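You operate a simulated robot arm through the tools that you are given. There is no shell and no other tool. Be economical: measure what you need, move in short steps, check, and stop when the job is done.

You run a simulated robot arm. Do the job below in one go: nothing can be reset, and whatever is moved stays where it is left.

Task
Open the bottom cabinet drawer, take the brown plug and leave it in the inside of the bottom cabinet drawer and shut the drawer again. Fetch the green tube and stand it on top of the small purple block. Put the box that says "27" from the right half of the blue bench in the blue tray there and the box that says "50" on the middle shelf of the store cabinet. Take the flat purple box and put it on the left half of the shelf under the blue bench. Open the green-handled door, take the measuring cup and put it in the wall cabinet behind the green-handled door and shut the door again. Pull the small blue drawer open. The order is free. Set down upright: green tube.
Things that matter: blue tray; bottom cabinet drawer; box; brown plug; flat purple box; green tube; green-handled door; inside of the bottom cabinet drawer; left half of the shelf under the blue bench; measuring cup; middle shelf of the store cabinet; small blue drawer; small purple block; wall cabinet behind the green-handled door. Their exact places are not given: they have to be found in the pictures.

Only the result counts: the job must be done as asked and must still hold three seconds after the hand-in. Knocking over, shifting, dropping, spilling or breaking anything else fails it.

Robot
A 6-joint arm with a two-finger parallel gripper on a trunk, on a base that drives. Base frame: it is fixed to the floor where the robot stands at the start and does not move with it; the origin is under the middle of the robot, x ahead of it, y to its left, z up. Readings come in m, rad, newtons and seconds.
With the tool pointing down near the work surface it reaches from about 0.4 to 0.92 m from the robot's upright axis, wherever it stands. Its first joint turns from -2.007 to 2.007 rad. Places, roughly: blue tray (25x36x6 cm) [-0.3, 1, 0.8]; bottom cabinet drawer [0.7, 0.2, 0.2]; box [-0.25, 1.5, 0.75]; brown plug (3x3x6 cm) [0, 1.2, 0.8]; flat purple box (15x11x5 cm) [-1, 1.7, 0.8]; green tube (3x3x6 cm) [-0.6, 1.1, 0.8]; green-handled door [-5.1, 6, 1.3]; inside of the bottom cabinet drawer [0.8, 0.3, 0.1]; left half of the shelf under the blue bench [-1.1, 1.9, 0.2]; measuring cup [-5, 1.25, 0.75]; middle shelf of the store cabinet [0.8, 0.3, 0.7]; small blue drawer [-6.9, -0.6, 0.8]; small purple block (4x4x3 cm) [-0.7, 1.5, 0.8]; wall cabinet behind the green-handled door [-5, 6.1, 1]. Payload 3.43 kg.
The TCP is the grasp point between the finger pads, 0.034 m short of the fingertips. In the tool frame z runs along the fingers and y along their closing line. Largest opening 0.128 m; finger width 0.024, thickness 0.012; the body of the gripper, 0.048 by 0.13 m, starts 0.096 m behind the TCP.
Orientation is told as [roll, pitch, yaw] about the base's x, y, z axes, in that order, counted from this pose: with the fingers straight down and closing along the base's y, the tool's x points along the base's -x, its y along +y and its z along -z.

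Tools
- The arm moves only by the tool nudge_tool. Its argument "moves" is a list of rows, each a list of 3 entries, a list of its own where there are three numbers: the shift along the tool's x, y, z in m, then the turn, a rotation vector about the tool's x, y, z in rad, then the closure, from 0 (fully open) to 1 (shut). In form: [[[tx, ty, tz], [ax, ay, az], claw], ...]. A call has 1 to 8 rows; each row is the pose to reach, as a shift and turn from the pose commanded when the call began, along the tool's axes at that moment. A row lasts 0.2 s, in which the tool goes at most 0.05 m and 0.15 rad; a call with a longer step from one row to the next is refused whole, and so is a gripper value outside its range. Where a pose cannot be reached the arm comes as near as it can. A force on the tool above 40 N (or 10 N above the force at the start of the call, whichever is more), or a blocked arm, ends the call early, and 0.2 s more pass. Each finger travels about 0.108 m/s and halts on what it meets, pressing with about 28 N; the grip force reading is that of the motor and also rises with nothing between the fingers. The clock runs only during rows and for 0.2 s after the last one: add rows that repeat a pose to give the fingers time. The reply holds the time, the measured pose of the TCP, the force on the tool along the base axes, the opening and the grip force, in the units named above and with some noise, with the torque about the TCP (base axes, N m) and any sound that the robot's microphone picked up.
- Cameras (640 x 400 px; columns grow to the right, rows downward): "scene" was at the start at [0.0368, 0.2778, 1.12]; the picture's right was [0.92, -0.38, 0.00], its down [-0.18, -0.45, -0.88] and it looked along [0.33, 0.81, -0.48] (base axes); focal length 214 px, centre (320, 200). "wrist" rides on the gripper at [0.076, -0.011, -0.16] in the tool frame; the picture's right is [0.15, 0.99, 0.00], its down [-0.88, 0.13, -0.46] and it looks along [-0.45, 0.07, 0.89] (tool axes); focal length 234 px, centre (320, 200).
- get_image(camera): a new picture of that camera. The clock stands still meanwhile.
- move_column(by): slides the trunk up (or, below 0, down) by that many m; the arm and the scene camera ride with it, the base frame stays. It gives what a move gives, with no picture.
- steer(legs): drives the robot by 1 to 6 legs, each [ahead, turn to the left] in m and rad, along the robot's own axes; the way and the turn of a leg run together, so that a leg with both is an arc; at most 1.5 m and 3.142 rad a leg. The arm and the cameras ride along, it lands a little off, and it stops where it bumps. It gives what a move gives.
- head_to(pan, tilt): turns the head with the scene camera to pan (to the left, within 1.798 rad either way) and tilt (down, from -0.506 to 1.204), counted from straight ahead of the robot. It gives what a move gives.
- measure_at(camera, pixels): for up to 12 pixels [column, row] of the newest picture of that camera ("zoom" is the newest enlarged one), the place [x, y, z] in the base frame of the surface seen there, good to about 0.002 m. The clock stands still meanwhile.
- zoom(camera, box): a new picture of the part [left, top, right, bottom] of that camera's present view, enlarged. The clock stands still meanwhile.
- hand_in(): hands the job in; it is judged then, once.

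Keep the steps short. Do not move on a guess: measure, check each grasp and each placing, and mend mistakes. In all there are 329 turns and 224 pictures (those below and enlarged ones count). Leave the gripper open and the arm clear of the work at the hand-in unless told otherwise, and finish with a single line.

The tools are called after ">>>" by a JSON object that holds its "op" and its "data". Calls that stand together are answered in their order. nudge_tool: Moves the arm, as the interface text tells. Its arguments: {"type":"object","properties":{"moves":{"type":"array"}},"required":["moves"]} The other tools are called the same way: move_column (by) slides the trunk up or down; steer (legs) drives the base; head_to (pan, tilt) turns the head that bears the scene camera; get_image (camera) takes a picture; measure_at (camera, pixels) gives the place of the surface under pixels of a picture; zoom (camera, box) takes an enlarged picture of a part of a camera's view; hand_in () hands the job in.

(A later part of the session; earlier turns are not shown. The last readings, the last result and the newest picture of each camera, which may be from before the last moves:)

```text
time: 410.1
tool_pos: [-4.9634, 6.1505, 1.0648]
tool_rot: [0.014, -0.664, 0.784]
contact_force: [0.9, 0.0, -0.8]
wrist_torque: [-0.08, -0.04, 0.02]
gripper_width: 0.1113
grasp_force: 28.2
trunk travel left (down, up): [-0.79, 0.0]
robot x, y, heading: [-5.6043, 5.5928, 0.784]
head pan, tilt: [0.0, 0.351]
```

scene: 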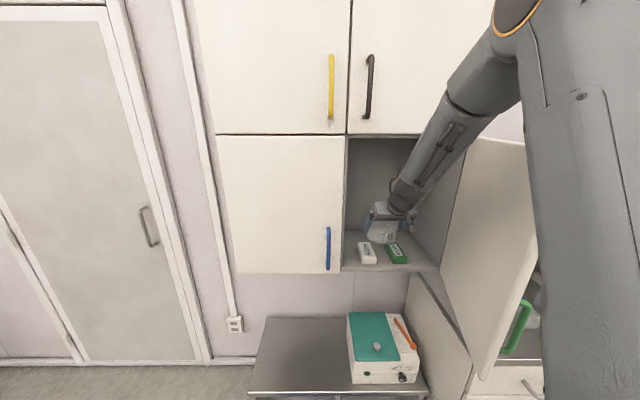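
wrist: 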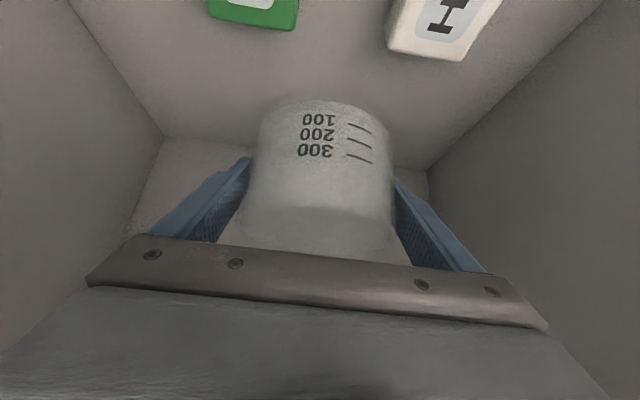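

>>> {"op": "nudge_tool", "data": {"moves": [[[0.001, 0, 0.0013], [0, 0, 0], 0.25], [[0.001, 0, 0.0013], [0, 0, 0], 0.1], [[0.001, 0, 0.0013], [0, 0, 0], 0.0], [[0.001, 0, 0.0013], [0, 0, 0], 0.0]]}}

>>> {"op": "zoom", "data": {"camera": "scene", "box": [335, 130, 465, 275]}}

>>> {"op": "get_image", "data": {"camera": "wrist"}}

```text
time: 411.1
tool_pos: [-4.9625, 6.1503, 1.0624]
tool_rot: [0.015, -0.666, 0.785]
contact_force: [-0.5, -0.5, 0.7]
wrist_torque: [0.01, 0.0, 0.0]
gripper_width: 0.1279
grasp_force: 0.0
trunk travel left (down, up): [-0.79, 0.0]
robot x, y, heading: [-5.5999, 5.5927, 0.787]
head pan, tilt: [0.0, 0.351]
```

```text
2.76 times, centred on (400, 202) of scene
```

zoom: 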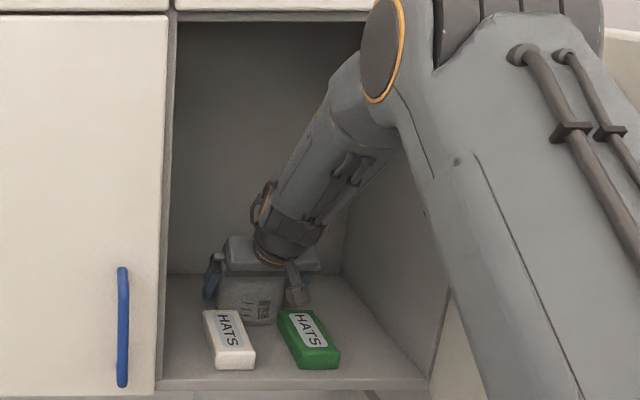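

```text
57 pictures are left
```

wrist: 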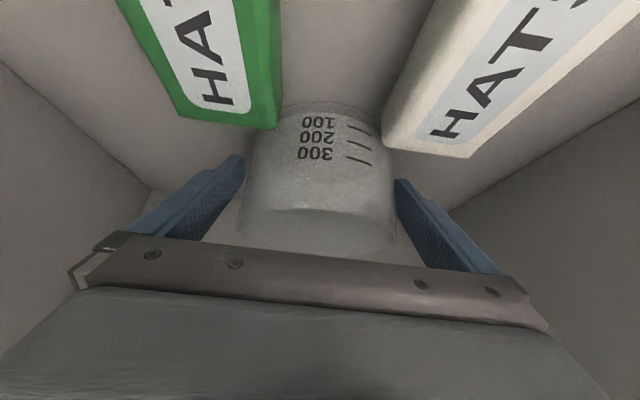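

>>> {"op": "nudge_tool", "data": {"moves": [[[-0.0246, 0, -0.0315], [0, 0, 0], 0], [[-0.0492, 0, -0.063], [0, 0, 0], 0], [[-0.0615, 0, -0.0788], [0, 0, 0], 0], [[-0.022, 0, -0.1096], [0, 0, 0], 0], [[0.0175, 0, -0.1404], [0, 0, 0], 0]]}}

>>> {"op": "steer", "data": {"legs": [[-0.5, 0]]}}

>>> {"op": "get_image", "data": {"camera": "scene"}}

```text
time: 412.3
tool_pos: [-5.034, 6.0813, 1.1648]
tool_rot: [0.014, -0.661, 0.786]
contact_force: [0.5, 0.0, -0.8]
wrist_torque: [-0.03, -0.01, 0.03]
gripper_width: 0.1281
grasp_force: 0.0
out of reach, approached as far as the arm can: row 2, 3
trunk travel left (down, up): [-0.79, 0.0]
robot x, y, heading: [-5.6015, 5.5924, 0.785]
head pan, tilt: [0.0, 0.351]
```

```text
time: 415.3
tool_pos: [-5.3891, 5.7229, 1.1651]
tool_rot: [0.013, -0.665, 0.78]
contact_force: [-0.5, -0.4, 0.0]
wrist_torque: [0.0, -0.01, 0.01]
gripper_width: 0.1281
grasp_force: 0.2
trunk travel left (down, up): [-0.79, 0.0]
robot x, y, heading: [-5.9594, 5.2407, 0.778]
head pan, tilt: [0.0, 0.351]
```

```text
56 pictures are left
```

scene: 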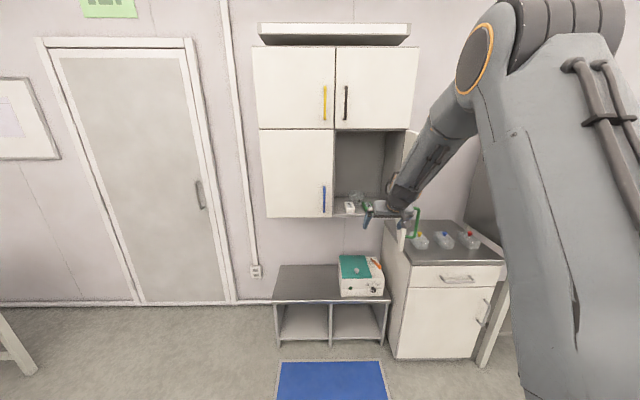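

>>> {"op": "nudge_tool", "data": {"moves": [[[0.015, -0.005, -0.04], [0, -0.13, 0], 0.4], [[0.0, -0.04, -0.068], [0, -0.26, 0], 0.8], [[-0.018, -0.08, -0.092], [0, -0.39, 0], 1.0], [[-0.034, -0.12, -0.117], [0, -0.52, 0], 1.0], [[-0.047, -0.16, -0.142], [0, -0.65, 0], 1.0], [[-0.06, -0.2, -0.167], [0, -0.78, 0], 1.0], [[-0.073, -0.24, -0.1905], [0, -0.91, 0], 1.0]]}}

>>> {"op": "get_image", "data": {"camera": "scene"}}

```text
time: 416.9
tool_pos: [-5.2603, 5.5075, 1.3583]
tool_rot: [1.94, -1.56, -1.155]
contact_force: [0.5, 0.1, -0.2]
wrist_torque: [-0.04, 0.0, -0.06]
gripper_width: 0.0002
grasp_force: 27.8
out of reach, approached as far as the arm can: row 1
trunk travel left (down, up): [-0.79, 0.0]
robot x, y, heading: [-5.9644, 5.2372, 0.781]
head pan, tilt: [0.0, 0.351]
```

```text
55 pictures are left
```

scene: 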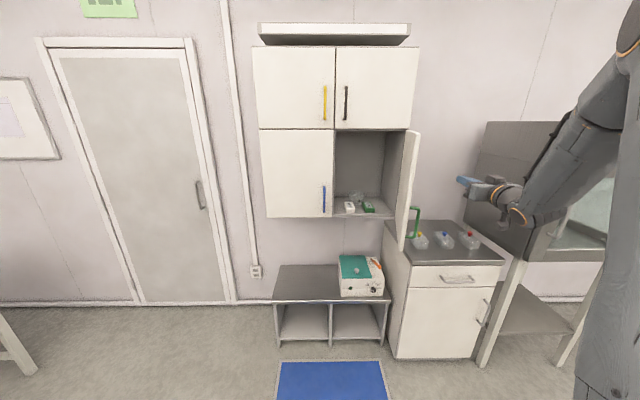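

>>> {"op": "nudge_tool", "data": {"moves": [[[0, 0.0, 0.045], [0, 0, 0], 1], [[0, 0.01, 0.09], [0, 0, 0], 1], [[0, 0.03, 0.13], [0, 0, 0], 1], [[0, 0.05, 0.16], [0, 0, 0], 1], [[0, 0.085, 0.17], [0, 0, 0], 1], [[0, 0.115, 0.178], [0, 0, 0], 1], [[0, 0.145, 0.191], [0, 0, 0], 1]]}}

>>> {"op": "get_image", "data": {"camera": "scene"}}

```text
time: 418.5
tool_pos: [-5.2292, 5.7482, 1.3586]
tool_rot: [1.741, -1.557, -0.95]
contact_force: [0.7, -0.3, -0.2]
wrist_torque: [0.0, 0.0, 0.06]
gripper_width: 0.0
grasp_force: 28.2
trunk travel left (down, up): [-0.79, 0.0]
robot x, y, heading: [-5.9623, 5.2368, 0.78]
head pan, tilt: [0.0, 0.351]
```

```text
54 pictures are left
```

scene: 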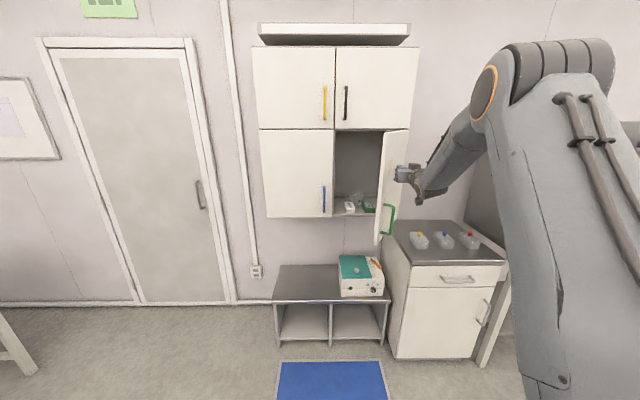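

>>> {"op": "nudge_tool", "data": {"moves": [[[0, 0.025, 0.015], [0, 0, 0], 1], [[0, 0.054, 0.04], [0, 0, 0], 1], [[0, 0.083, 0.0665], [0, 0, 0], 1], [[0, 0.105, 0.1], [0, 0, 0], 1], [[0, 0.124, 0.133], [0, 0, 0], 1], [[0, 0.132, 0.16], [0, 0, 0], 1]]}}

>>> {"op": "get_image", "data": {"camera": "scene"}}

```text
time: 419.9
tool_pos: [-5.2096, 5.9539, 1.363]
tool_rot: [1.775, -1.561, -0.987]
contact_force: [-0.2, 0.9, 0.7]
wrist_torque: [-0.03, 0.01, -0.01]
gripper_width: 0.0001
grasp_force: 28.4
trunk travel left (down, up): [-0.79, 0.0]
robot x, y, heading: [-5.9615, 5.2395, 0.775]
head pan, tilt: [0.0, 0.351]
```

```text
53 pictures are left
```

scene: 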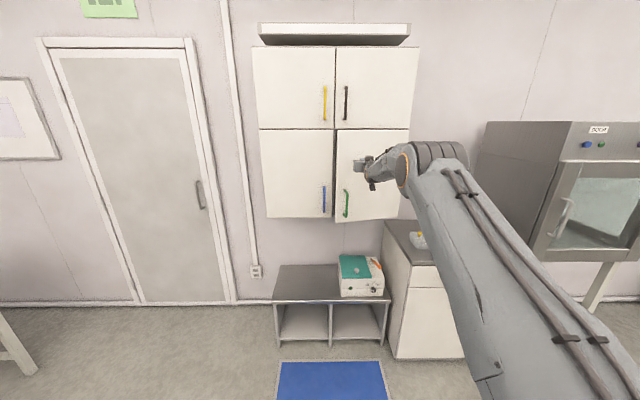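

>>> {"op": "nudge_tool", "data": {"moves": [[[0, 0.004, 0.03], [0, 0, 0], 1], [[0, 0.006, 0.055], [0, 0, 0], 1], [[0, 0.006, 0.068], [0, 0, 0], 1], [[0, 0.006, 0.076], [0, 0, 0], 1], [[0, 0.006, 0.082], [0, 0, 0], 1]]}}

>>> {"op": "get_image", "data": {"camera": "scene"}}

```text
time: 421.1
tool_pos: [-5.1824, 5.9871, 1.3627]
tool_rot: [1.739, -1.561, -0.948]
contact_force: [-0.5, 0.3, -0.1]
wrist_torque: [-0.02, 0.01, -0.02]
gripper_width: 0.0
grasp_force: 28.0
out of reach, approached as far as the arm can: row 2, 3, 4, 5
trunk travel left (down, up): [-0.79, 0.0]
robot x, y, heading: [-5.9623, 5.2417, 0.779]
head pan, tilt: [0.0, 0.351]
```

```text
52 pictures are left
```

scene: 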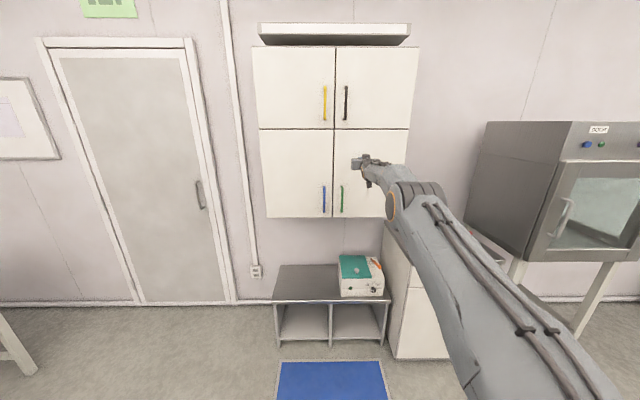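

>>> {"op": "steer", "data": {"legs": [[0.05, 0]]}}

>>> {"op": "zoom", "data": {"camera": "scene", "box": [240, 100, 440, 240]}}

>>> {"op": "measure_at", "data": {"camera": "scene", "pixels": [[336, 205], [345, 212], [330, 208], [370, 210], [380, 212], [300, 205], [343, 140], [325, 140]]}}

```text
time: 422.0
tool_pos: [-5.158, 6.0101, 1.3619]
tool_rot: [1.404, -1.562, -0.616]
contact_force: [-23.3, -23.2, -0.9]
wrist_torque: [0.24, -0.21, 0.06]
gripper_width: 0.0
grasp_force: 28.2
trunk travel left (down, up): [-0.79, 0.0]
robot x, y, heading: [-5.9387, 5.2635, 0.776]
head pan, tilt: [0.0, 0.351]
stopped in leg 1: the force on the tool passed its limit at 82 N (the readings are from after the stop); the commanded pose is now the measured one
```

```text
2.86 times, centred on (340, 170) of scene
```

zoom: 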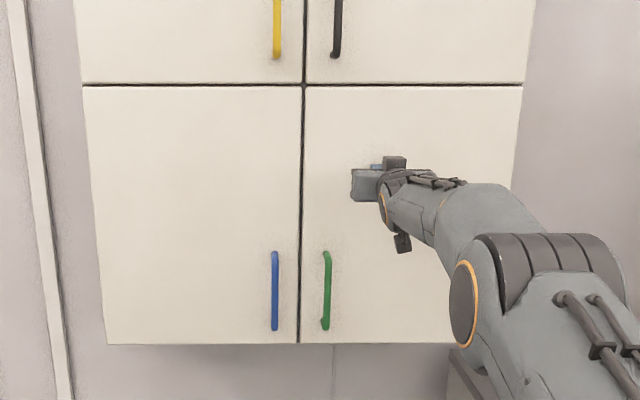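

```text
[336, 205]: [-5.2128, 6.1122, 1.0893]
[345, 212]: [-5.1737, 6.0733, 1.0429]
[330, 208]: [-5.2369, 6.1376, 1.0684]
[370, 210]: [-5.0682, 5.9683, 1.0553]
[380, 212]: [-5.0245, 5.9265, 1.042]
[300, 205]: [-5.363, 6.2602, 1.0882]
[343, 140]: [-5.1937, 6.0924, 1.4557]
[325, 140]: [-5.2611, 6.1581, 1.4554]
```

>>> {"op": "steer", "data": {"legs": [[-0.45, 0]]}}

>>> {"op": "zoom", "data": {"camera": "scene", "box": [200, 60, 440, 240]}}

```text
time: 424.8
tool_pos: [-5.4782, 5.683, 1.3583]
tool_rot: [1.185, -1.558, -0.407]
contact_force: [0.1, -0.3, 0.2]
wrist_torque: [-0.01, -0.01, 0.01]
gripper_width: 0.0001
grasp_force: 28.3
trunk travel left (down, up): [-0.79, 0.0]
robot x, y, heading: [-6.2635, 4.9406, 0.766]
head pan, tilt: [0.0, 0.351]
```

```text
2.22 times, centred on (320, 150) of scene
```

zoom: 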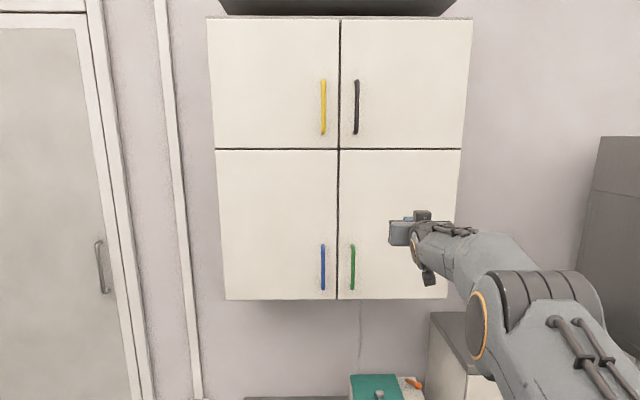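

>>> {"op": "nudge_tool", "data": {"moves": [[[0, 0, -0.048], [0, 0, 0], 0.8], [[0, 0, -0.096], [0, 0, 0], 0.6], [[0, 0, -0.144], [0, 0, 0], 0.6], [[0, 0, -0.192], [0, 0, 0], 0.6], [[0, 0, -0.24], [0, 0, 0], 0.6], [[0, 0, -0.288], [0, 0, 0], 0.6], [[0, 0, -0.33], [0, 0, 0], 0.6]]}}

>>> {"op": "move_column", "data": {"by": -0.3}}

>>> {"op": "steer", "data": {"legs": [[0, -1.55], [1.2, 0], [1.2, 0], [1.3, 0], [0, -0.9]]}}

>>> {"op": "head_to", "data": {"pan": 0.0, "tilt": 0.3}}

>>> {"op": "get_image", "data": {"camera": "scene"}}

```text
time: 426.4
tool_pos: [-5.7147, 5.4521, 1.3611]
tool_rot: [1.195, -1.558, -0.416]
contact_force: [0.5, 0.1, -0.6]
wrist_torque: [0.04, 0.0, 0.01]
gripper_width: 0.0513
grasp_force: 0.1
trunk travel left (down, up): [-0.79, 0.0]
robot x, y, heading: [-6.2685, 4.9408, 0.768]
head pan, tilt: [0.0, 0.351]
```

```text
time: 429.4
tool_pos: [-5.7138, 5.4521, 1.0603]
tool_rot: [1.189, -1.558, -0.412]
contact_force: [-0.2, 0.3, 0.2]
wrist_torque: [-0.01, 0.03, -0.02]
gripper_width: 0.0514
grasp_force: 0.2
trunk travel left (down, up): [-0.49, 0.3]
robot x, y, heading: [-6.2649, 4.9439, 0.769]
head pan, tilt: [0.0, 0.351]
```

```text
time: 453.4
tool_pos: [-3.8116, 1.5359, 1.0608]
tool_rot: [1.193, -1.559, -2.88]
contact_force: [-0.2, 0.2, 0.1]
wrist_torque: [-0.01, -0.01, -0.01]
gripper_width: 0.0514
grasp_force: 0.2
trunk travel left (down, up): [-0.49, 0.3]
robot x, y, heading: [-3.7028, 2.2786, -1.699]
head pan, tilt: [0.0, 0.351]
```

```text
time: 454.0
tool_pos: [-3.813, 1.5366, 1.059]
tool_rot: [1.189, -1.559, -2.875]
contact_force: [-1.2, -0.6, 0.0]
wrist_torque: [0.02, 0.01, -0.02]
gripper_width: 0.051
grasp_force: 0.1
trunk travel left (down, up): [-0.49, 0.3]
robot x, y, heading: [-3.7042, 2.2807, -1.699]
head pan, tilt: [0.0, 0.3]
```

```text
49 pictures are left
```

scene: 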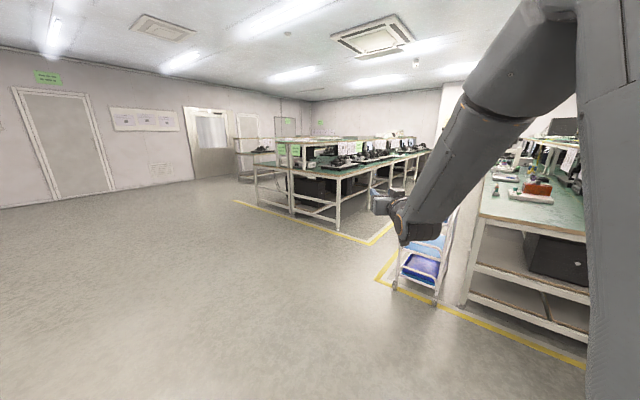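

>>> {"op": "measure_at", "data": {"camera": "scene", "pixels": [[396, 288], [436, 303], [338, 228], [370, 205], [450, 300], [372, 245], [385, 260], [410, 195], [430, 155], [340, 175], [405, 265], [480, 215]]}}

>>> {"op": "zoom", "data": {"camera": "scene", "box": [300, 120, 560, 310]}}

```text
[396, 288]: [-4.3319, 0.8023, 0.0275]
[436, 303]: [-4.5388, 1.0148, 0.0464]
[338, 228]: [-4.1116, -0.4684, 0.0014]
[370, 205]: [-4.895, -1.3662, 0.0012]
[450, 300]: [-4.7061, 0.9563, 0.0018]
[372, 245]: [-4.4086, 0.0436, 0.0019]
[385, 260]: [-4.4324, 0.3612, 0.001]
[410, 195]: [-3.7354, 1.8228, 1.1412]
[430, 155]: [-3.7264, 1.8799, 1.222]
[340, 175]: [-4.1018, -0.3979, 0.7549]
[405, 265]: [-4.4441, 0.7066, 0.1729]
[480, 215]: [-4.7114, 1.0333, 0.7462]
```

```text
2.11 times, centred on (430, 215) of scene
```

zoom: 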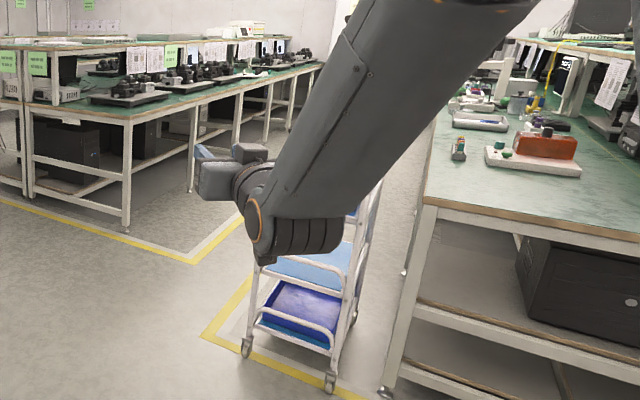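

>>> {"op": "steer", "data": {"legs": [[0, 0.611], [1.25, 0], [0, -1.268], [1.3, 0], [1.3, 0]]}}

>>> {"op": "head_to", "data": {"pan": -0.5, "tilt": 0.3}}

>>> {"op": "get_image", "data": {"camera": "scene"}}

```text
time: 477.3
tool_pos: [-5.3799, -1.2618, 1.06]
tool_rot: [1.19, -1.559, 2.816]
contact_force: [-0.1, 0.5, -0.5]
wrist_torque: [0.01, 0.0, -0.01]
gripper_width: 0.0512
grasp_force: 0.1
trunk travel left (down, up): [-0.49, 0.3]
robot x, y, heading: [-4.8738, -0.7074, -2.289]
head pan, tilt: [0.0, 0.3]
```

```text
time: 478.2
tool_pos: [-5.3804, -1.2623, 1.0605]
tool_rot: [1.186, -1.557, 2.814]
contact_force: [-0.5, 0.2, -0.3]
wrist_torque: [0.04, 0.01, 0.0]
gripper_width: 0.0513
grasp_force: 0.0
trunk travel left (down, up): [-0.49, 0.3]
robot x, y, heading: [-4.8721, -0.7064, -2.296]
head pan, tilt: [-0.499, 0.3]
```

```text
47 pictures are left
```

scene: 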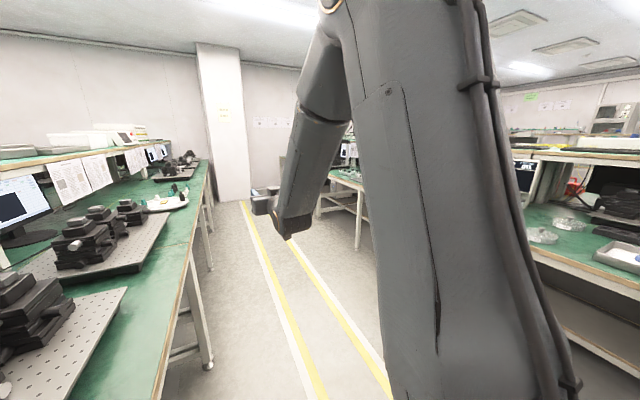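

>>> {"op": "steer", "data": {"legs": [[0, -0.3], [0.9, 0], [0, 0.232], [0.42, 0], [0, -1.571]]}}

>>> {"op": "head_to", "data": {"pan": 0.0, "tilt": 0.4}}

>>> {"op": "get_image", "data": {"camera": "scene"}}

```text
time: 490.7
tool_pos: [-6.487, -0.9394, 1.0616]
tool_rot: [1.185, -1.559, 1.197]
contact_force: [-0.1, -0.2, -0.8]
wrist_torque: [0.01, -0.02, 0.02]
gripper_width: 0.0513
grasp_force: 0.1
trunk travel left (down, up): [-0.49, 0.3]
robot x, y, heading: [-5.9587, -1.4725, 2.369]
head pan, tilt: [-0.499, 0.3]
```

```text
time: 491.7
tool_pos: [-6.4868, -0.9402, 1.0608]
tool_rot: [1.18, -1.558, 1.198]
contact_force: [0.4, -0.4, -0.2]
wrist_torque: [-0.01, -0.01, 0.01]
gripper_width: 0.0512
grasp_force: 0.0
trunk travel left (down, up): [-0.49, 0.3]
robot x, y, heading: [-5.9568, -1.4757, 2.37]
head pan, tilt: [0.0, 0.4]
```

```text
46 pictures are left
```

scene: 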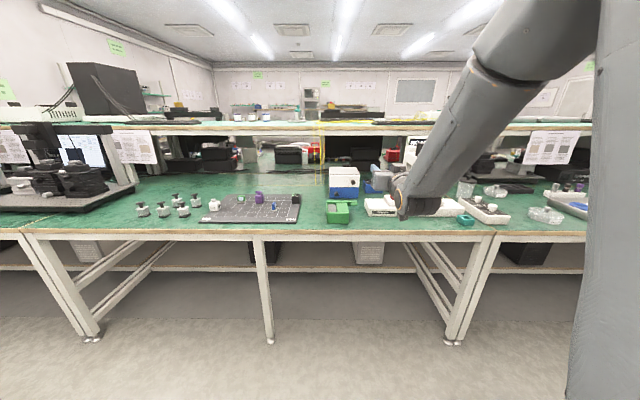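

>>> {"op": "zoom", "data": {"camera": "scene", "box": [300, 155, 400, 225]}}

>>> {"op": "measure_at", "data": {"camera": "zoom", "pixels": [[290, 215], [200, 210], [375, 210], [290, 180], [290, 240], [200, 80], [375, 80], [200, 245], [260, 350], [290, 120], [540, 300], [480, 150]]}}

```text
5.71 times, centred on (350, 190) of scene
```

zoom: 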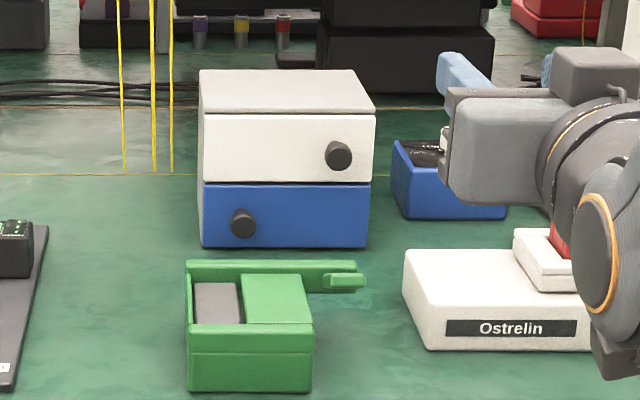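

```text
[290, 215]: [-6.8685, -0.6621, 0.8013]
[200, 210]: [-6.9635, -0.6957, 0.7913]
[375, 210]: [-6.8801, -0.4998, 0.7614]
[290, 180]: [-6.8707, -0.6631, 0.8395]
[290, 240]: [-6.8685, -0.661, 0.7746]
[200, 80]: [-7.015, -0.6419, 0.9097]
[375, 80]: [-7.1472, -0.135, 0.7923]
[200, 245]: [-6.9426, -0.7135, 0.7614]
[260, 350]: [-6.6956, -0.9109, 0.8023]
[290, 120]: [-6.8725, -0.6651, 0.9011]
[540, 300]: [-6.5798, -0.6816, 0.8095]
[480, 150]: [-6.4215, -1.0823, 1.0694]
```

>>> {"op": "measure_at", "data": {"camera": "zoom", "pixels": [[237, 223], [246, 223], [228, 223], [237, 210], [237, 236], [340, 155], [270, 265], [330, 270], [250, 252], [320, 252], [200, 270], [345, 281]]}}

>>> {"op": "zoom", "data": {"camera": "scene", "box": [325, 180, 365, 210]}}

```text
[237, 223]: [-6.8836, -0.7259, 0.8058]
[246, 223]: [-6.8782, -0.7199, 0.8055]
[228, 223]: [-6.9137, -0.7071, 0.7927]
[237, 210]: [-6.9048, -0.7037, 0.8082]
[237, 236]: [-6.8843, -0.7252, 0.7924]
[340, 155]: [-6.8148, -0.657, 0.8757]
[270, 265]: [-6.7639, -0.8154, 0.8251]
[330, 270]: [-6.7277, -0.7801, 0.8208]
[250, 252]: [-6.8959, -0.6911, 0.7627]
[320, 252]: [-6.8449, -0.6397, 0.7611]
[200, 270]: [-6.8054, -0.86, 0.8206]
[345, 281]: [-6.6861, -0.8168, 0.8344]
```

```text
13.33 times, centred on (345, 195) of scene
```

zoom: 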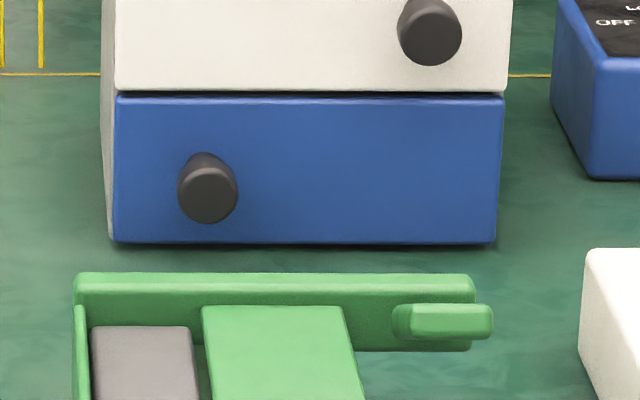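

>>> {"op": "nudge_tool", "data": {"moves": [[[0.0, 0, -0.015], [0, 0.139, 0], 0.5], [[0.01, 0, -0.03], [0, 0.277, 0], 0.5], [[0.02, 0, -0.045], [0, 0.416, 0], 0.5], [[0.03, 0, -0.06], [0, 0.554, 0], 0.5], [[0.04, 0, -0.075], [0, 0.693, 0], 0.5], [[0.05, 0, -0.09], [0, 0.83, 0], 0.5], [[0.06, 0, -0.1], [0, 0.97, 0], 0.5]]}}

>>> {"op": "move_column", "data": {"by": 0.06}}

>>> {"op": "steer", "data": {"legs": [[0, -0.01], [0.48, 0]]}}

>>> {"op": "get_image", "data": {"camera": "scene"}}

```text
time: 493.5
tool_pos: [-6.4516, -1.0195, 1.0236]
tool_rot: [0.386, -0.699, 2.09]
contact_force: [-0.1, -0.5, -1.5]
wrist_torque: [0.01, -0.02, 0.01]
gripper_width: 0.064
grasp_force: 0.0
out of reach, approached as far as the arm can: row 5, 6, 7
trunk travel left (down, up): [-0.49, 0.3]
robot x, y, heading: [-5.9575, -1.4758, 2.368]
head pan, tilt: [0.0, 0.4]
stopped in row 7: the arm was blocked; the commanded pose is now the measured one
```

```text
time: 494.5
tool_pos: [-6.4523, -1.0186, 1.0838]
tool_rot: [0.386, -0.699, 2.092]
contact_force: [1.0, 0.9, 0.3]
wrist_torque: [-0.02, 0.0, 0.01]
gripper_width: 0.064
grasp_force: 0.0
trunk travel left (down, up): [-0.55, 0.24]
robot x, y, heading: [-5.9589, -1.4741, 2.367]
head pan, tilt: [0.0, 0.4]
```

```text
time: 497.6
tool_pos: [-6.7865, -0.6774, 1.0835]
tool_rot: [0.389, -0.698, 2.079]
contact_force: [0.8, -0.2, 0.1]
wrist_torque: [-0.01, 0.01, -0.02]
gripper_width: 0.0639
grasp_force: 0.1
trunk travel left (down, up): [-0.55, 0.24]
robot x, y, heading: [-6.3003, -1.1335, 2.36]
head pan, tilt: [0.0, 0.4]
```

```text
43 pictures are left
```

scene: 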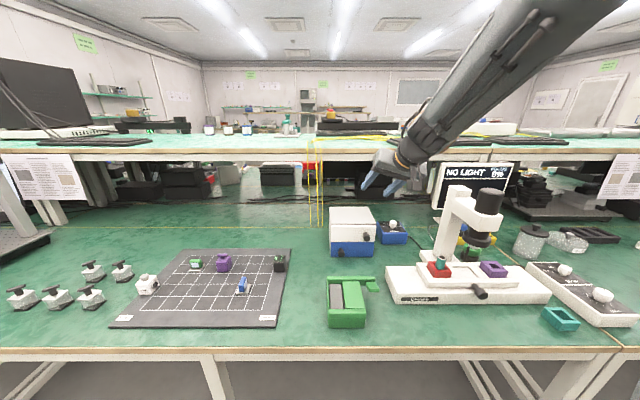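

>>> {"op": "nudge_tool", "data": {"moves": [[[0, 0, 0], [0.074, 0.046, -0.067], 0.5], [[0, 0, 0], [0.148, 0.093, -0.134], 0.5], [[0, 0, 0], [0.222, 0.139, -0.201], 0.5], [[0, 0, 0], [0.222, 0.139, -0.201], 0.5]]}}

```text
time: 498.6
tool_pos: [-6.784, -0.6762, 1.0836]
tool_rot: [0.182, -0.66, 2.229]
contact_force: [0.3, -0.3, 0.2]
wrist_torque: [-0.01, 0.01, 0.02]
gripper_width: 0.064
grasp_force: 0.1
out of reach, approached as far as the arm can: row 2, 3, 4
trunk travel left (down, up): [-0.55, 0.24]
robot x, y, heading: [-6.2988, -1.1404, 2.352]
head pan, tilt: [0.0, 0.4]
```

>>> {"op": "nudge_tool", "data": {"moves": [[[0.011, 0.0255, 0.0319], [0, 0, 0], 0.5], [[0.022, 0.051, 0.0638], [0, 0, 0], 0.5], [[0.033, 0.0765, 0.0956], [0, 0, 0], 0.5], [[0.044, 0.102, 0.1275], [0, 0, 0], 0.5], [[0.044, 0.102, 0.1275], [0, 0, 0], 0.5]]}}

>>> {"op": "get_image", "data": {"camera": "wrist"}}

>>> {"op": "get_image", "data": {"camera": "scene"}}

```text
time: 499.8
tool_pos: [-6.8737, -0.6908, 0.9686]
tool_rot: [0.156, -0.666, 2.288]
contact_force: [0.5, 0.9, 0.2]
wrist_torque: [0.0, 0.01, 0.0]
gripper_width: 0.064
grasp_force: 0.1
out of reach, approached as far as the arm can: row 2, 3, 4
trunk travel left (down, up): [-0.55, 0.24]
robot x, y, heading: [-6.3021, -1.1386, 2.361]
head pan, tilt: [0.0, 0.4]
```

```text
42 pictures are left
```

wrist: 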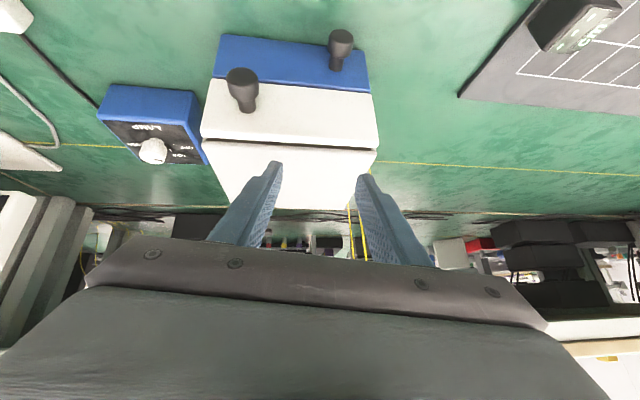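

```text
41 pictures are left
```

scene: 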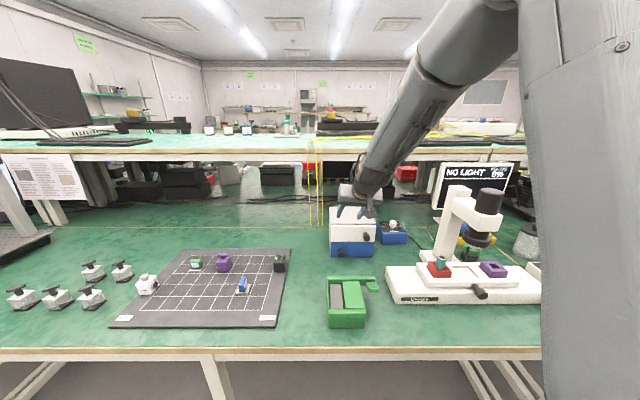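

>>> {"op": "nudge_tool", "data": {"moves": [[[0, 0, 0.01], [0, 0, 0], 0.5], [[0, 0, 0.02], [0, 0, 0], 0.5], [[0, 0, 0.02], [0, 0, 0], 0.5]]}}

```text
time: 500.6
tool_pos: [-6.9036, -0.6919, 0.9691]
tool_rot: [0.21, -0.728, 2.268]
contact_force: [-0.3, 0.3, -0.4]
wrist_torque: [0.01, 0.01, -0.02]
gripper_width: 0.0637
grasp_force: 0.0
out of reach, approached as far as the arm can: row 1, 2
trunk travel left (down, up): [-0.55, 0.24]
robot x, y, heading: [-6.3018, -1.1381, 2.357]
head pan, tilt: [0.0, 0.4]
```

>>> {"op": "nudge_tool", "data": {"moves": [[[0, 0, -0.01], [0, 0.133, 0], 0.5], [[0, 0, -0.02], [0, 0.267, 0], 0.5], [[0, 0, -0.02], [0, 0.4, 0], 0.5], [[0, 0, -0.02], [0, 0.4, 0], 0.5]]}}

```text
time: 501.6
tool_pos: [-6.8639, -0.6957, 0.9541]
tool_rot: [0.2, -0.28, 2.332]
contact_force: [-0.9, 0.0, -0.5]
wrist_torque: [-0.01, 0.03, 0.01]
gripper_width: 0.064
grasp_force: 0.0
out of reach, approached as far as the arm can: row 1, 2, 3, 4
trunk travel left (down, up): [-0.55, 0.24]
robot x, y, heading: [-6.2996, -1.1406, 2.36]
head pan, tilt: [0.0, 0.4]
```

>>> {"op": "move_column", "data": {"by": 0.1}}

>>> {"op": "steer", "data": {"legs": [[-0.4, 0], [0, 0.4], [0.45, 0], [0, -0.4]]}}

>>> {"op": "nudge_tool", "data": {"moves": [[[0, -0.02, 0], [0, 0, 0], 0.5], [[0, -0.05, 0], [0, 0, 0], 0.5], [[0, -0.05, 0], [0, 0, 0], 0.5]]}}

>>> {"op": "get_image", "data": {"camera": "scene"}}

```text
time: 502.9
tool_pos: [-6.8628, -0.6959, 1.0551]
tool_rot: [0.207, -0.282, 2.33]
contact_force: [-0.6, 0.5, 0.1]
wrist_torque: [-0.01, 0.03, 0.0]
gripper_width: 0.064
grasp_force: 0.2
trunk travel left (down, up): [-0.65, 0.14]
robot x, y, heading: [-6.3017, -1.1378, 2.359]
head pan, tilt: [0.0, 0.4]
```

```text
time: 510.2
tool_pos: [-7.0026, -0.8013, 1.055]
tool_rot: [0.207, -0.283, 2.324]
contact_force: [-0.2, -0.5, -0.3]
wrist_torque: [0.02, 0.02, -0.05]
gripper_width: 0.064
grasp_force: 0.1
trunk travel left (down, up): [-0.65, 0.14]
robot x, y, heading: [-6.4406, -1.2457, 2.35]
head pan, tilt: [0.0, 0.4]
```

```text
time: 511.0
tool_pos: [-6.9703, -0.7651, 1.0431]
tool_rot: [0.206, -0.284, 2.323]
contact_force: [-0.1, 0.5, 0.1]
wrist_torque: [-0.02, 0.0, -0.02]
gripper_width: 0.0641
grasp_force: 0.0
trunk travel left (down, up): [-0.65, 0.14]
robot x, y, heading: [-6.4382, -1.2464, 2.354]
head pan, tilt: [0.0, 0.4]
```

```text
40 pictures are left
```

scene: 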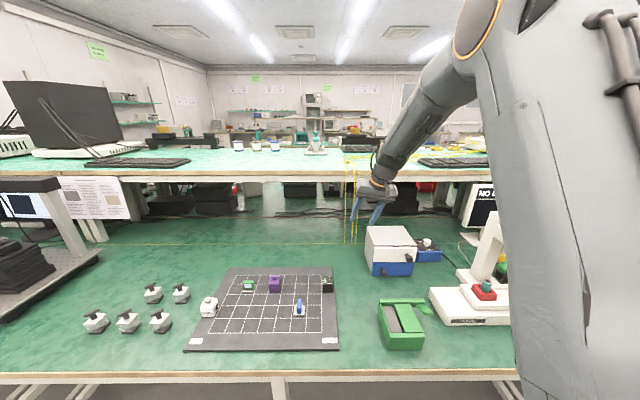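

>>> {"op": "nudge_tool", "data": {"moves": [[[0, 0, 0], [0.1, -0.03, -0.02], 0.5], [[0, 0, 0], [0.197, -0.063, -0.039], 0.5], [[0, 0, 0], [0.197, -0.063, -0.039], 0.5]]}}

```text
time: 511.8
tool_pos: [-6.9646, -0.7648, 1.041]
tool_rot: [0.174, -0.303, 2.33]
contact_force: [-0.1, 0.6, -0.6]
wrist_torque: [0.02, 0.01, 0.02]
gripper_width: 0.0641
grasp_force: 0.0
out of reach, approached as far as the arm can: row 1, 2, 3
trunk travel left (down, up): [-0.65, 0.14]
robot x, y, heading: [-6.436, -1.2443, 2.348]
head pan, tilt: [0.0, 0.4]
```

>>> {"op": "nudge_tool", "data": {"moves": [[[0.045, 0, -0.016], [0, 0.1, 0], 0.5], [[0.09, 0, -0.032], [0, 0.2, 0], 0.5], [[0.135, 0, -0.05], [0, 0.3, 0], 0.5], [[0.141, 0, -0.051], [0, 0.35, 0], 0.5], [[0.141, 0, -0.051], [0, 0.35, 0], 0.5]]}}

>>> {"op": "get_image", "data": {"camera": "scene"}}

```text
time: 513.0
tool_pos: [-6.8564, -0.8739, 1.0365]
tool_rot: [0.228, 0.022, 2.388]
contact_force: [-0.2, 0.1, 0.1]
wrist_torque: [-0.02, -0.03, 0.01]
gripper_width: 0.0639
grasp_force: 0.1
out of reach, approached as far as the arm can: row 1, 2, 3, 4, 5
trunk travel left (down, up): [-0.65, 0.14]
robot x, y, heading: [-6.4419, -1.2463, 2.356]
head pan, tilt: [0.0, 0.4]
```

```text
39 pictures are left
```

scene: 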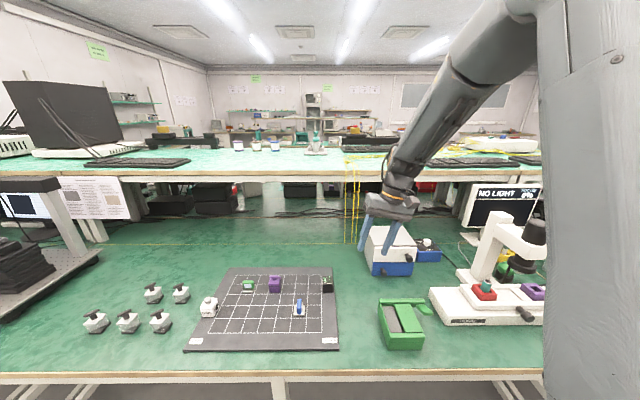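

>>> {"op": "nudge_tool", "data": {"moves": [[[0, 0, 0], [0.1, 0, 0], 0.5], [[0, 0, 0], [0.2, 0, 0], 0.5], [[0, 0, 0], [0.2, 0, 0], 0.5]]}}

>>> {"op": "nudge_tool", "data": {"moves": [[[0, 0, 0], [-0.2, 0, 0.1], 0.5], [[0, 0, 0], [-0.2, 0, 0.25], 0.5], [[0, 0, 0], [-0.2, 0, 0.4], 0.5], [[0, 0, 0], [-0.2, 0, 0.4], 0.5]]}}

```text
time: 513.8
tool_pos: [-6.8557, -0.8762, 1.035]
tool_rot: [0.229, 0.023, 2.387]
contact_force: [0.0, 0.0, 0.1]
wrist_torque: [-0.03, -0.01, -0.02]
gripper_width: 0.0642
grasp_force: 0.0
out of reach, approached as far as the arm can: row 1, 2, 3
trunk travel left (down, up): [-0.65, 0.14]
robot x, y, heading: [-6.4442, -1.2481, 2.346]
head pan, tilt: [0.0, 0.4]
```

```text
refused: row 1 steps farther than a row can; nothing moved
```

>>> {"op": "nudge_tool", "data": {"moves": [[[0, 0, 0], [-0.1, 0, 0.1], 0.5], [[0, 0, 0], [-0.2, 0, 0.2], 0.5], [[0, 0, 0], [-0.2, 0, 0.33], 0.5], [[0, 0, 0], [-0.2, 0, 0.45], 0.5], [[0, 0, 0], [-0.2, 0, 0.45], 0.5]]}}

```text
time: 515.0
tool_pos: [-6.8394, -0.8711, 1.0213]
tool_rot: [0.415, 0.153, 1.972]
contact_force: [-0.4, 0.5, 0.1]
wrist_torque: [0.02, 0.0, -0.02]
gripper_width: 0.0639
grasp_force: 0.0
out of reach, approached as far as the arm can: row 4, 5
trunk travel left (down, up): [-0.65, 0.14]
robot x, y, heading: [-6.439, -1.248, 2.354]
head pan, tilt: [0.0, 0.4]
```

>>> {"op": "move_column", "data": {"by": 0.14}}

>>> {"op": "nudge_tool", "data": {"moves": [[[0, 0, 0.04], [0, 0, -0.1], 0.5], [[0, 0, 0.08], [0, 0, -0.2], 0.5], [[0, 0, 0.12], [0, 0, -0.3], 0.5], [[0, 0, 0.16], [0, 0, -0.38], 0.5], [[0, 0, 0.16], [0, 0, -0.38], 0.5]]}}

```text
time: 516.6
tool_pos: [-6.8119, -0.8983, 1.1606]
tool_rot: [0.413, 0.154, 1.971]
contact_force: [-0.5, -0.5, -0.3]
wrist_torque: [0.02, -0.01, 0.02]
gripper_width: 0.0641
grasp_force: 0.0
trunk travel left (down, up): [-0.79, 0.0]
robot x, y, heading: [-6.4416, -1.2477, 2.352]
head pan, tilt: [0.0, 0.4]
```

```text
time: 517.9
tool_pos: [-6.8636, -0.9445, 1.0165]
tool_rot: [0.441, -0.007, 2.319]
contact_force: [0.2, 0.5, 0.2]
wrist_torque: [0.0, 0.0, 0.02]
gripper_width: 0.0642
grasp_force: 0.0
trunk travel left (down, up): [-0.79, 0.0]
robot x, y, heading: [-6.4351, -1.2472, 2.351]
head pan, tilt: [0.0, 0.4]
```

>>> {"op": "nudge_tool", "data": {"moves": [[[0, 0, 0], [0.14, 0, 0], 0.5], [[0, 0, 0], [0.28, 0, 0], 0.5], [[0, 0, 0], [0.42, 0, 0], 0.5], [[0, 0, 0], [0.441, 0, 0], 0.5], [[0, 0, 0], [0.441, 0, 0], 0.5]]}}

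>>> {"op": "get_image", "data": {"camera": "scene"}}

```text
time: 519.0
tool_pos: [-6.8524, -0.9411, 1.0095]
tool_rot: [0.135, -0.014, 2.324]
contact_force: [-0.9, -0.3, 0.1]
wrist_torque: [0.02, 0.01, 0.01]
gripper_width: 0.0642
grasp_force: 0.1
out of reach, approached as far as the arm can: row 3, 4, 5
trunk travel left (down, up): [-0.79, 0.0]
robot x, y, heading: [-6.4424, -1.2483, 2.354]
head pan, tilt: [0.0, 0.4]
```

```text
38 pictures are left
```

scene: 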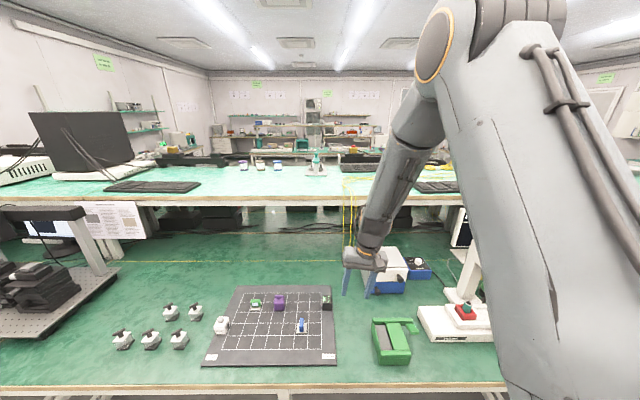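

>>> {"op": "nudge_tool", "data": {"moves": [[[-0.036, -0.0256, 0.0026], [0, -0.06, 0], 0.5], [[-0.072, -0.0512, 0.0052], [0, -0.12, 0], 0.5], [[-0.108, -0.0768, 0.0078], [0, -0.18, 0], 0.5], [[-0.144, -0.1024, 0.0104], [0, -0.24, 0], 0.5], [[-0.18, -0.128, 0.0128], [0, -0.3, 0], 0.5], [[-0.18, -0.128, 0.0128], [0, -0.3, 0], 0.5]]}}

>>> {"op": "get_image", "data": {"camera": "wrist"}}

```text
time: 520.5
tool_pos: [-6.8872, -0.7249, 0.9846]
tool_rot: [0.143, -0.311, 2.282]
contact_force: [0.3, -0.1, 0.5]
wrist_torque: [-0.02, -0.01, 0.01]
gripper_width: 0.064
grasp_force: 0.1
trunk travel left (down, up): [-0.79, 0.0]
robot x, y, heading: [-6.4445, -1.246, 2.353]
head pan, tilt: [0.0, 0.4]
```

```text
37 pictures are left
```

wrist: 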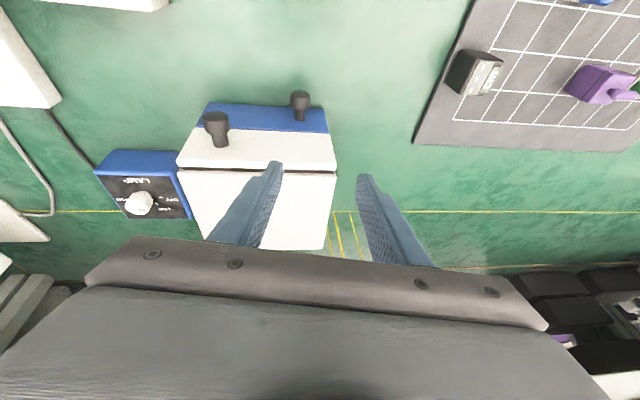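

>>> {"op": "measure_at", "data": {"camera": "wrist", "pixels": [[300, 99], [299, 113], [293, 100], [307, 100], [300, 93], [255, 118], [215, 122], [310, 120]]}}

```text
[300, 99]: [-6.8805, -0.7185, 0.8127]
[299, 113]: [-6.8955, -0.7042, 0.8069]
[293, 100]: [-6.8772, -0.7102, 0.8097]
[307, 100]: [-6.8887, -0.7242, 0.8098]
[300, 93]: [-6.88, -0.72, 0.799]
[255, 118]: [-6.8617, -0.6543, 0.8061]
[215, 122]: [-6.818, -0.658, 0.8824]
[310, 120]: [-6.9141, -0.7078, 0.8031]
```

>>> {"op": "nudge_tool", "data": {"moves": [[[0.009, -0.0078, 0.031], [0, 0, 0], 0.55], [[0.0186, -0.0155, 0.0625], [0, 0, 0], 0.55], [[0.0279, -0.0233, 0.0937], [0, 0, 0], 0.55], [[0.0279, -0.0233, 0.0937], [0, 0, 0], 0.55]]}}

>>> {"op": "get_image", "data": {"camera": "wrist"}}

```text
time: 521.5
tool_pos: [-6.8809, -0.7182, 0.8837]
tool_rot: [0.144, -0.31, 2.281]
contact_force: [-0.9, 0.0, 0.4]
wrist_torque: [-0.01, -0.03, -0.03]
gripper_width: 0.0575
grasp_force: 0.1
trunk travel left (down, up): [-0.79, 0.0]
robot x, y, heading: [-6.4389, -1.2464, 2.361]
head pan, tilt: [0.0, 0.4]
```

```text
36 pictures are left
```

wrist: 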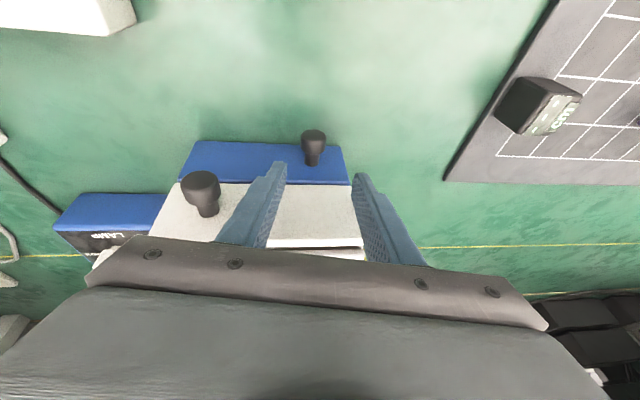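

>>> {"op": "nudge_tool", "data": {"moves": [[[0.0116, -0.0051, 0.0357], [0, 0, 0], 0.55], [[0.0232, -0.0103, 0.0713], [0, 0, 0], 0.55], [[0.0232, -0.0103, 0.0713], [0, 0, 0], 0.55]]}}

>>> {"op": "get_image", "data": {"camera": "wrist"}}

>>> {"op": "zoom", "data": {"camera": "scene", "box": [330, 220, 460, 320]}}

```text
time: 522.2
tool_pos: [-6.8776, -0.7174, 0.8063]
tool_rot: [0.146, -0.312, 2.28]
contact_force: [0.0, -0.1, -0.1]
wrist_torque: [-0.04, 0.02, -0.01]
gripper_width: 0.0575
grasp_force: 0.1
trunk travel left (down, up): [-0.79, 0.0]
robot x, y, heading: [-6.4429, -1.2484, 2.354]
head pan, tilt: [0.0, 0.4]
```

```text
35 pictures are left
```

wrist: 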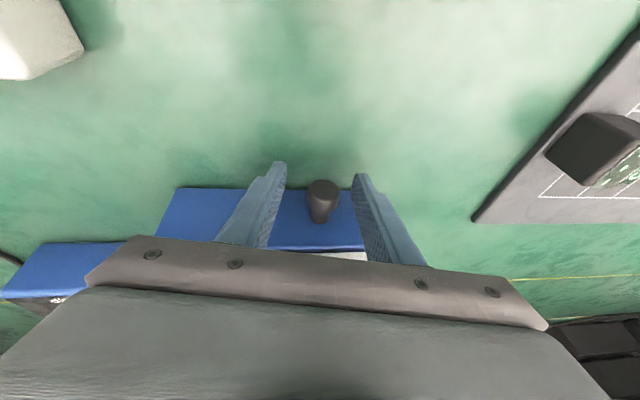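

```text
4.00 times, centred on (395, 270) of scene
```

zoom: 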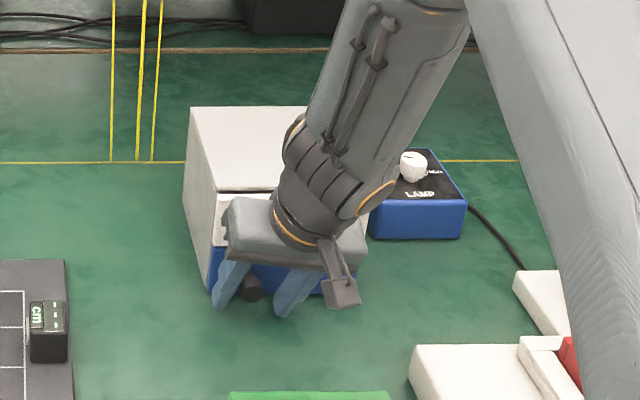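

Knob between the fingers. Close.

>>> {"op": "nudge_tool", "data": {"moves": [[[0, 0, 0], [0, 0, 0], 0.75], [[0, 0, 0], [0, 0, 0], 0.9], [[0, 0, 0], [0, 0, 0], 0.95], [[0, 0, 0], [0, 0, 0], 0.95]]}}

```text
time: 523.2
tool_pos: [-6.8806, -0.719, 0.8071]
tool_rot: [0.145, -0.309, 2.283]
contact_force: [-23.6, -24.4, 5.5]
wrist_torque: [-0.15, 0.47, 1.08]
gripper_width: 0.0252
grasp_force: 44.6
trunk travel left (down, up): [-0.79, 0.0]
robot x, y, heading: [-6.4441, -1.2473, 2.357]
head pan, tilt: [0.0, 0.4]
```

>>> {"op": "nudge_tool", "data": {"moves": [[[0, 0.003, 0], [0, 0, 0], 0.95], [[0.019, 0.003, -0.0062], [0, 0, 0], 0.95], [[0.038, 0.003, -0.0125], [0, 0, 0], 0.95], [[0.057, 0.003, -0.0187], [0, 0, 0], 0.95]]}}

>>> {"op": "zoom", "data": {"camera": "scene", "box": [330, 220, 460, 370]}}

```text
time: 524.2
tool_pos: [-6.8389, -0.7598, 0.8065]
tool_rot: [0.14, -0.309, 2.279]
contact_force: [5.7, 5.6, -3.1]
wrist_torque: [-0.1, 0.13, 0.4]
gripper_width: 0.0254
grasp_force: 44.5
trunk travel left (down, up): [-0.79, 0.0]
robot x, y, heading: [-6.443, -1.2462, 2.348]
head pan, tilt: [0.0, 0.4]
```

```text
2.67 times, centred on (395, 295) of scene
```

zoom: 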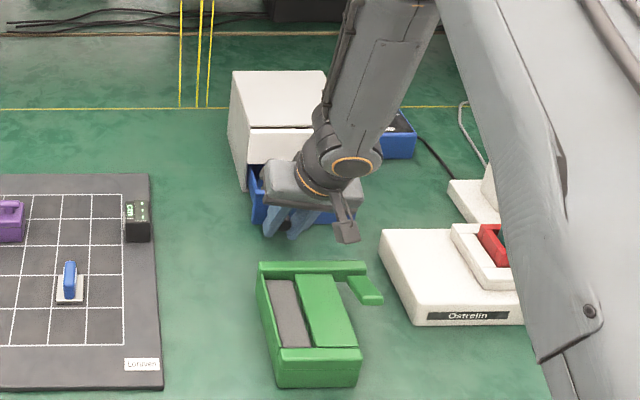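

>>> {"op": "nudge_tool", "data": {"moves": [[[0.019, -0.0004, -0.0062], [0, 0, 0], 0.95], [[0.038, -0.0008, -0.0125], [0, 0, 0], 0.95], [[0.052, -0.001, -0.0171], [0, 0, 0], 0.95]]}}

>>> {"op": "zoom", "data": {"camera": "scene", "box": [330, 220, 460, 370]}}

```text
time: 525.0
tool_pos: [-6.806, -0.794, 0.8058]
tool_rot: [0.142, -0.313, 2.278]
contact_force: [2.4, 10.3, -8.9]
wrist_torque: [-0.01, -0.31, 0.59]
gripper_width: 0.0252
grasp_force: 44.9
trunk travel left (down, up): [-0.79, 0.0]
robot x, y, heading: [-6.4416, -1.2461, 2.348]
head pan, tilt: [0.0, 0.4]
stopped in row 3: the force on the tool passed its limit at 47 N (the readings are from after the stop); the commanded pose is now the measured one
```

```text
2.67 times, centred on (395, 295) of scene
```

zoom: 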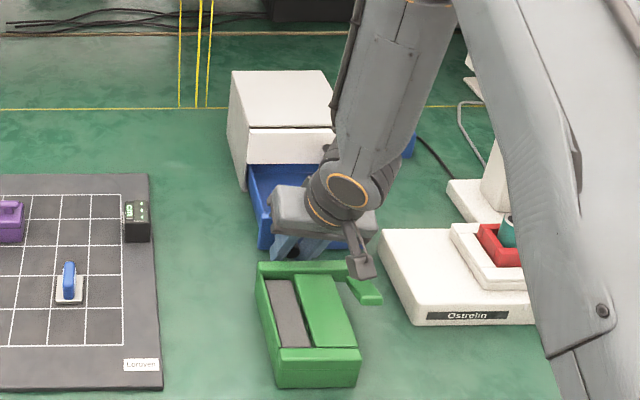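

>>> {"op": "nudge_tool", "data": {"moves": [[[0, 0, 0], [0, 0, 0], 0.75], [[0, 0, 0], [0, 0, 0], 0.6], [[0, 0, 0], [0, 0, 0], 0.6], [[-0.0122, 0.0054, -0.0377], [0, 0, 0], 0.6], [[-0.0275, 0.0122, -0.0848], [0, 0, 0], 0.6], [[-0.0428, 0.019, -0.132], [0, 0, 0], 0.6], [[-0.058, 0.0258, -0.179], [0, 0, 0], 0.5]]}}

>>> {"op": "steer", "data": {"legs": [[-0.4, 0]]}}

>>> {"op": "get_image", "data": {"camera": "scene"}}

```text
time: 526.6
tool_pos: [-6.8059, -0.7956, 0.9969]
tool_rot: [0.141, -0.312, 2.28]
contact_force: [0.5, 0.1, -0.7]
wrist_torque: [-0.06, -0.02, 0.01]
gripper_width: 0.064
grasp_force: 0.1
trunk travel left (down, up): [-0.79, 0.0]
robot x, y, heading: [-6.4422, -1.2489, 2.351]
head pan, tilt: [0.0, 0.4]
```

```text
time: 529.1
tool_pos: [-6.5274, -1.0809, 0.9971]
tool_rot: [0.143, -0.313, 2.285]
contact_force: [-0.1, -1.0, 0.6]
wrist_torque: [0.0, -0.01, 0.01]
gripper_width: 0.0639
grasp_force: 0.0
trunk travel left (down, up): [-0.79, 0.0]
robot x, y, heading: [-6.1571, -1.529, 2.355]
head pan, tilt: [0.0, 0.4]
```

```text
31 pictures are left
```

scene: 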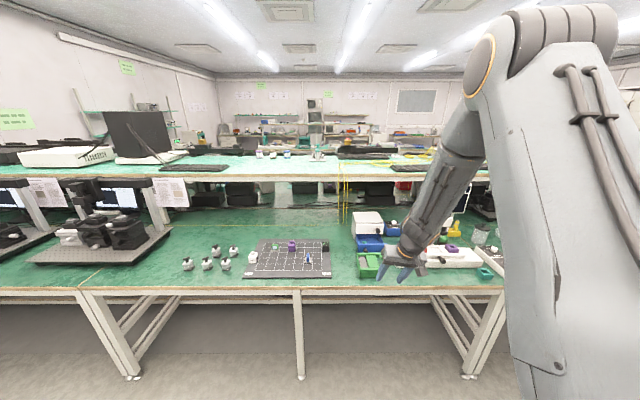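

>>> {"op": "zoom", "data": {"camera": "scene", "box": [335, 200, 425, 290]}}

>>> {"op": "measure_at", "data": {"camera": "zoom", "pixels": [[230, 185], [230, 165], [230, 205], [215, 232], [260, 232], [300, 230], [215, 260], [190, 300], [265, 200]]}}

```text
4.44 times, centred on (380, 245) of scene
```

zoom: 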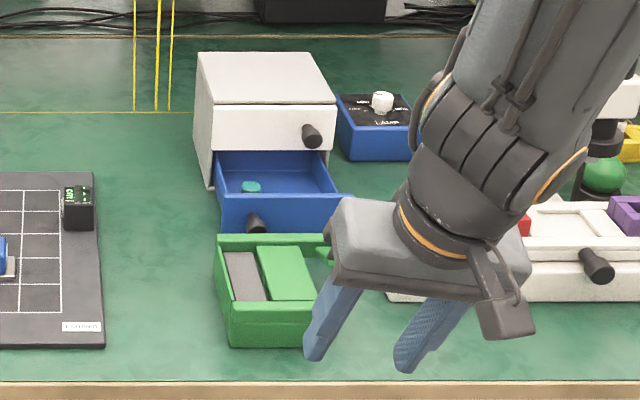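

```text
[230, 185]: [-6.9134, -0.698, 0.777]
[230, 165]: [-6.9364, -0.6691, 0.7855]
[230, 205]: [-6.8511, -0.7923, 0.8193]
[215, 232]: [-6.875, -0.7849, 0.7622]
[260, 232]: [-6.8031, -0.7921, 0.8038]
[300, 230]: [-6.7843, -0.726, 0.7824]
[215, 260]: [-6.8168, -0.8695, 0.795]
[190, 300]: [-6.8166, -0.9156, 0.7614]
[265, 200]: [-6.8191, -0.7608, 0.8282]
```

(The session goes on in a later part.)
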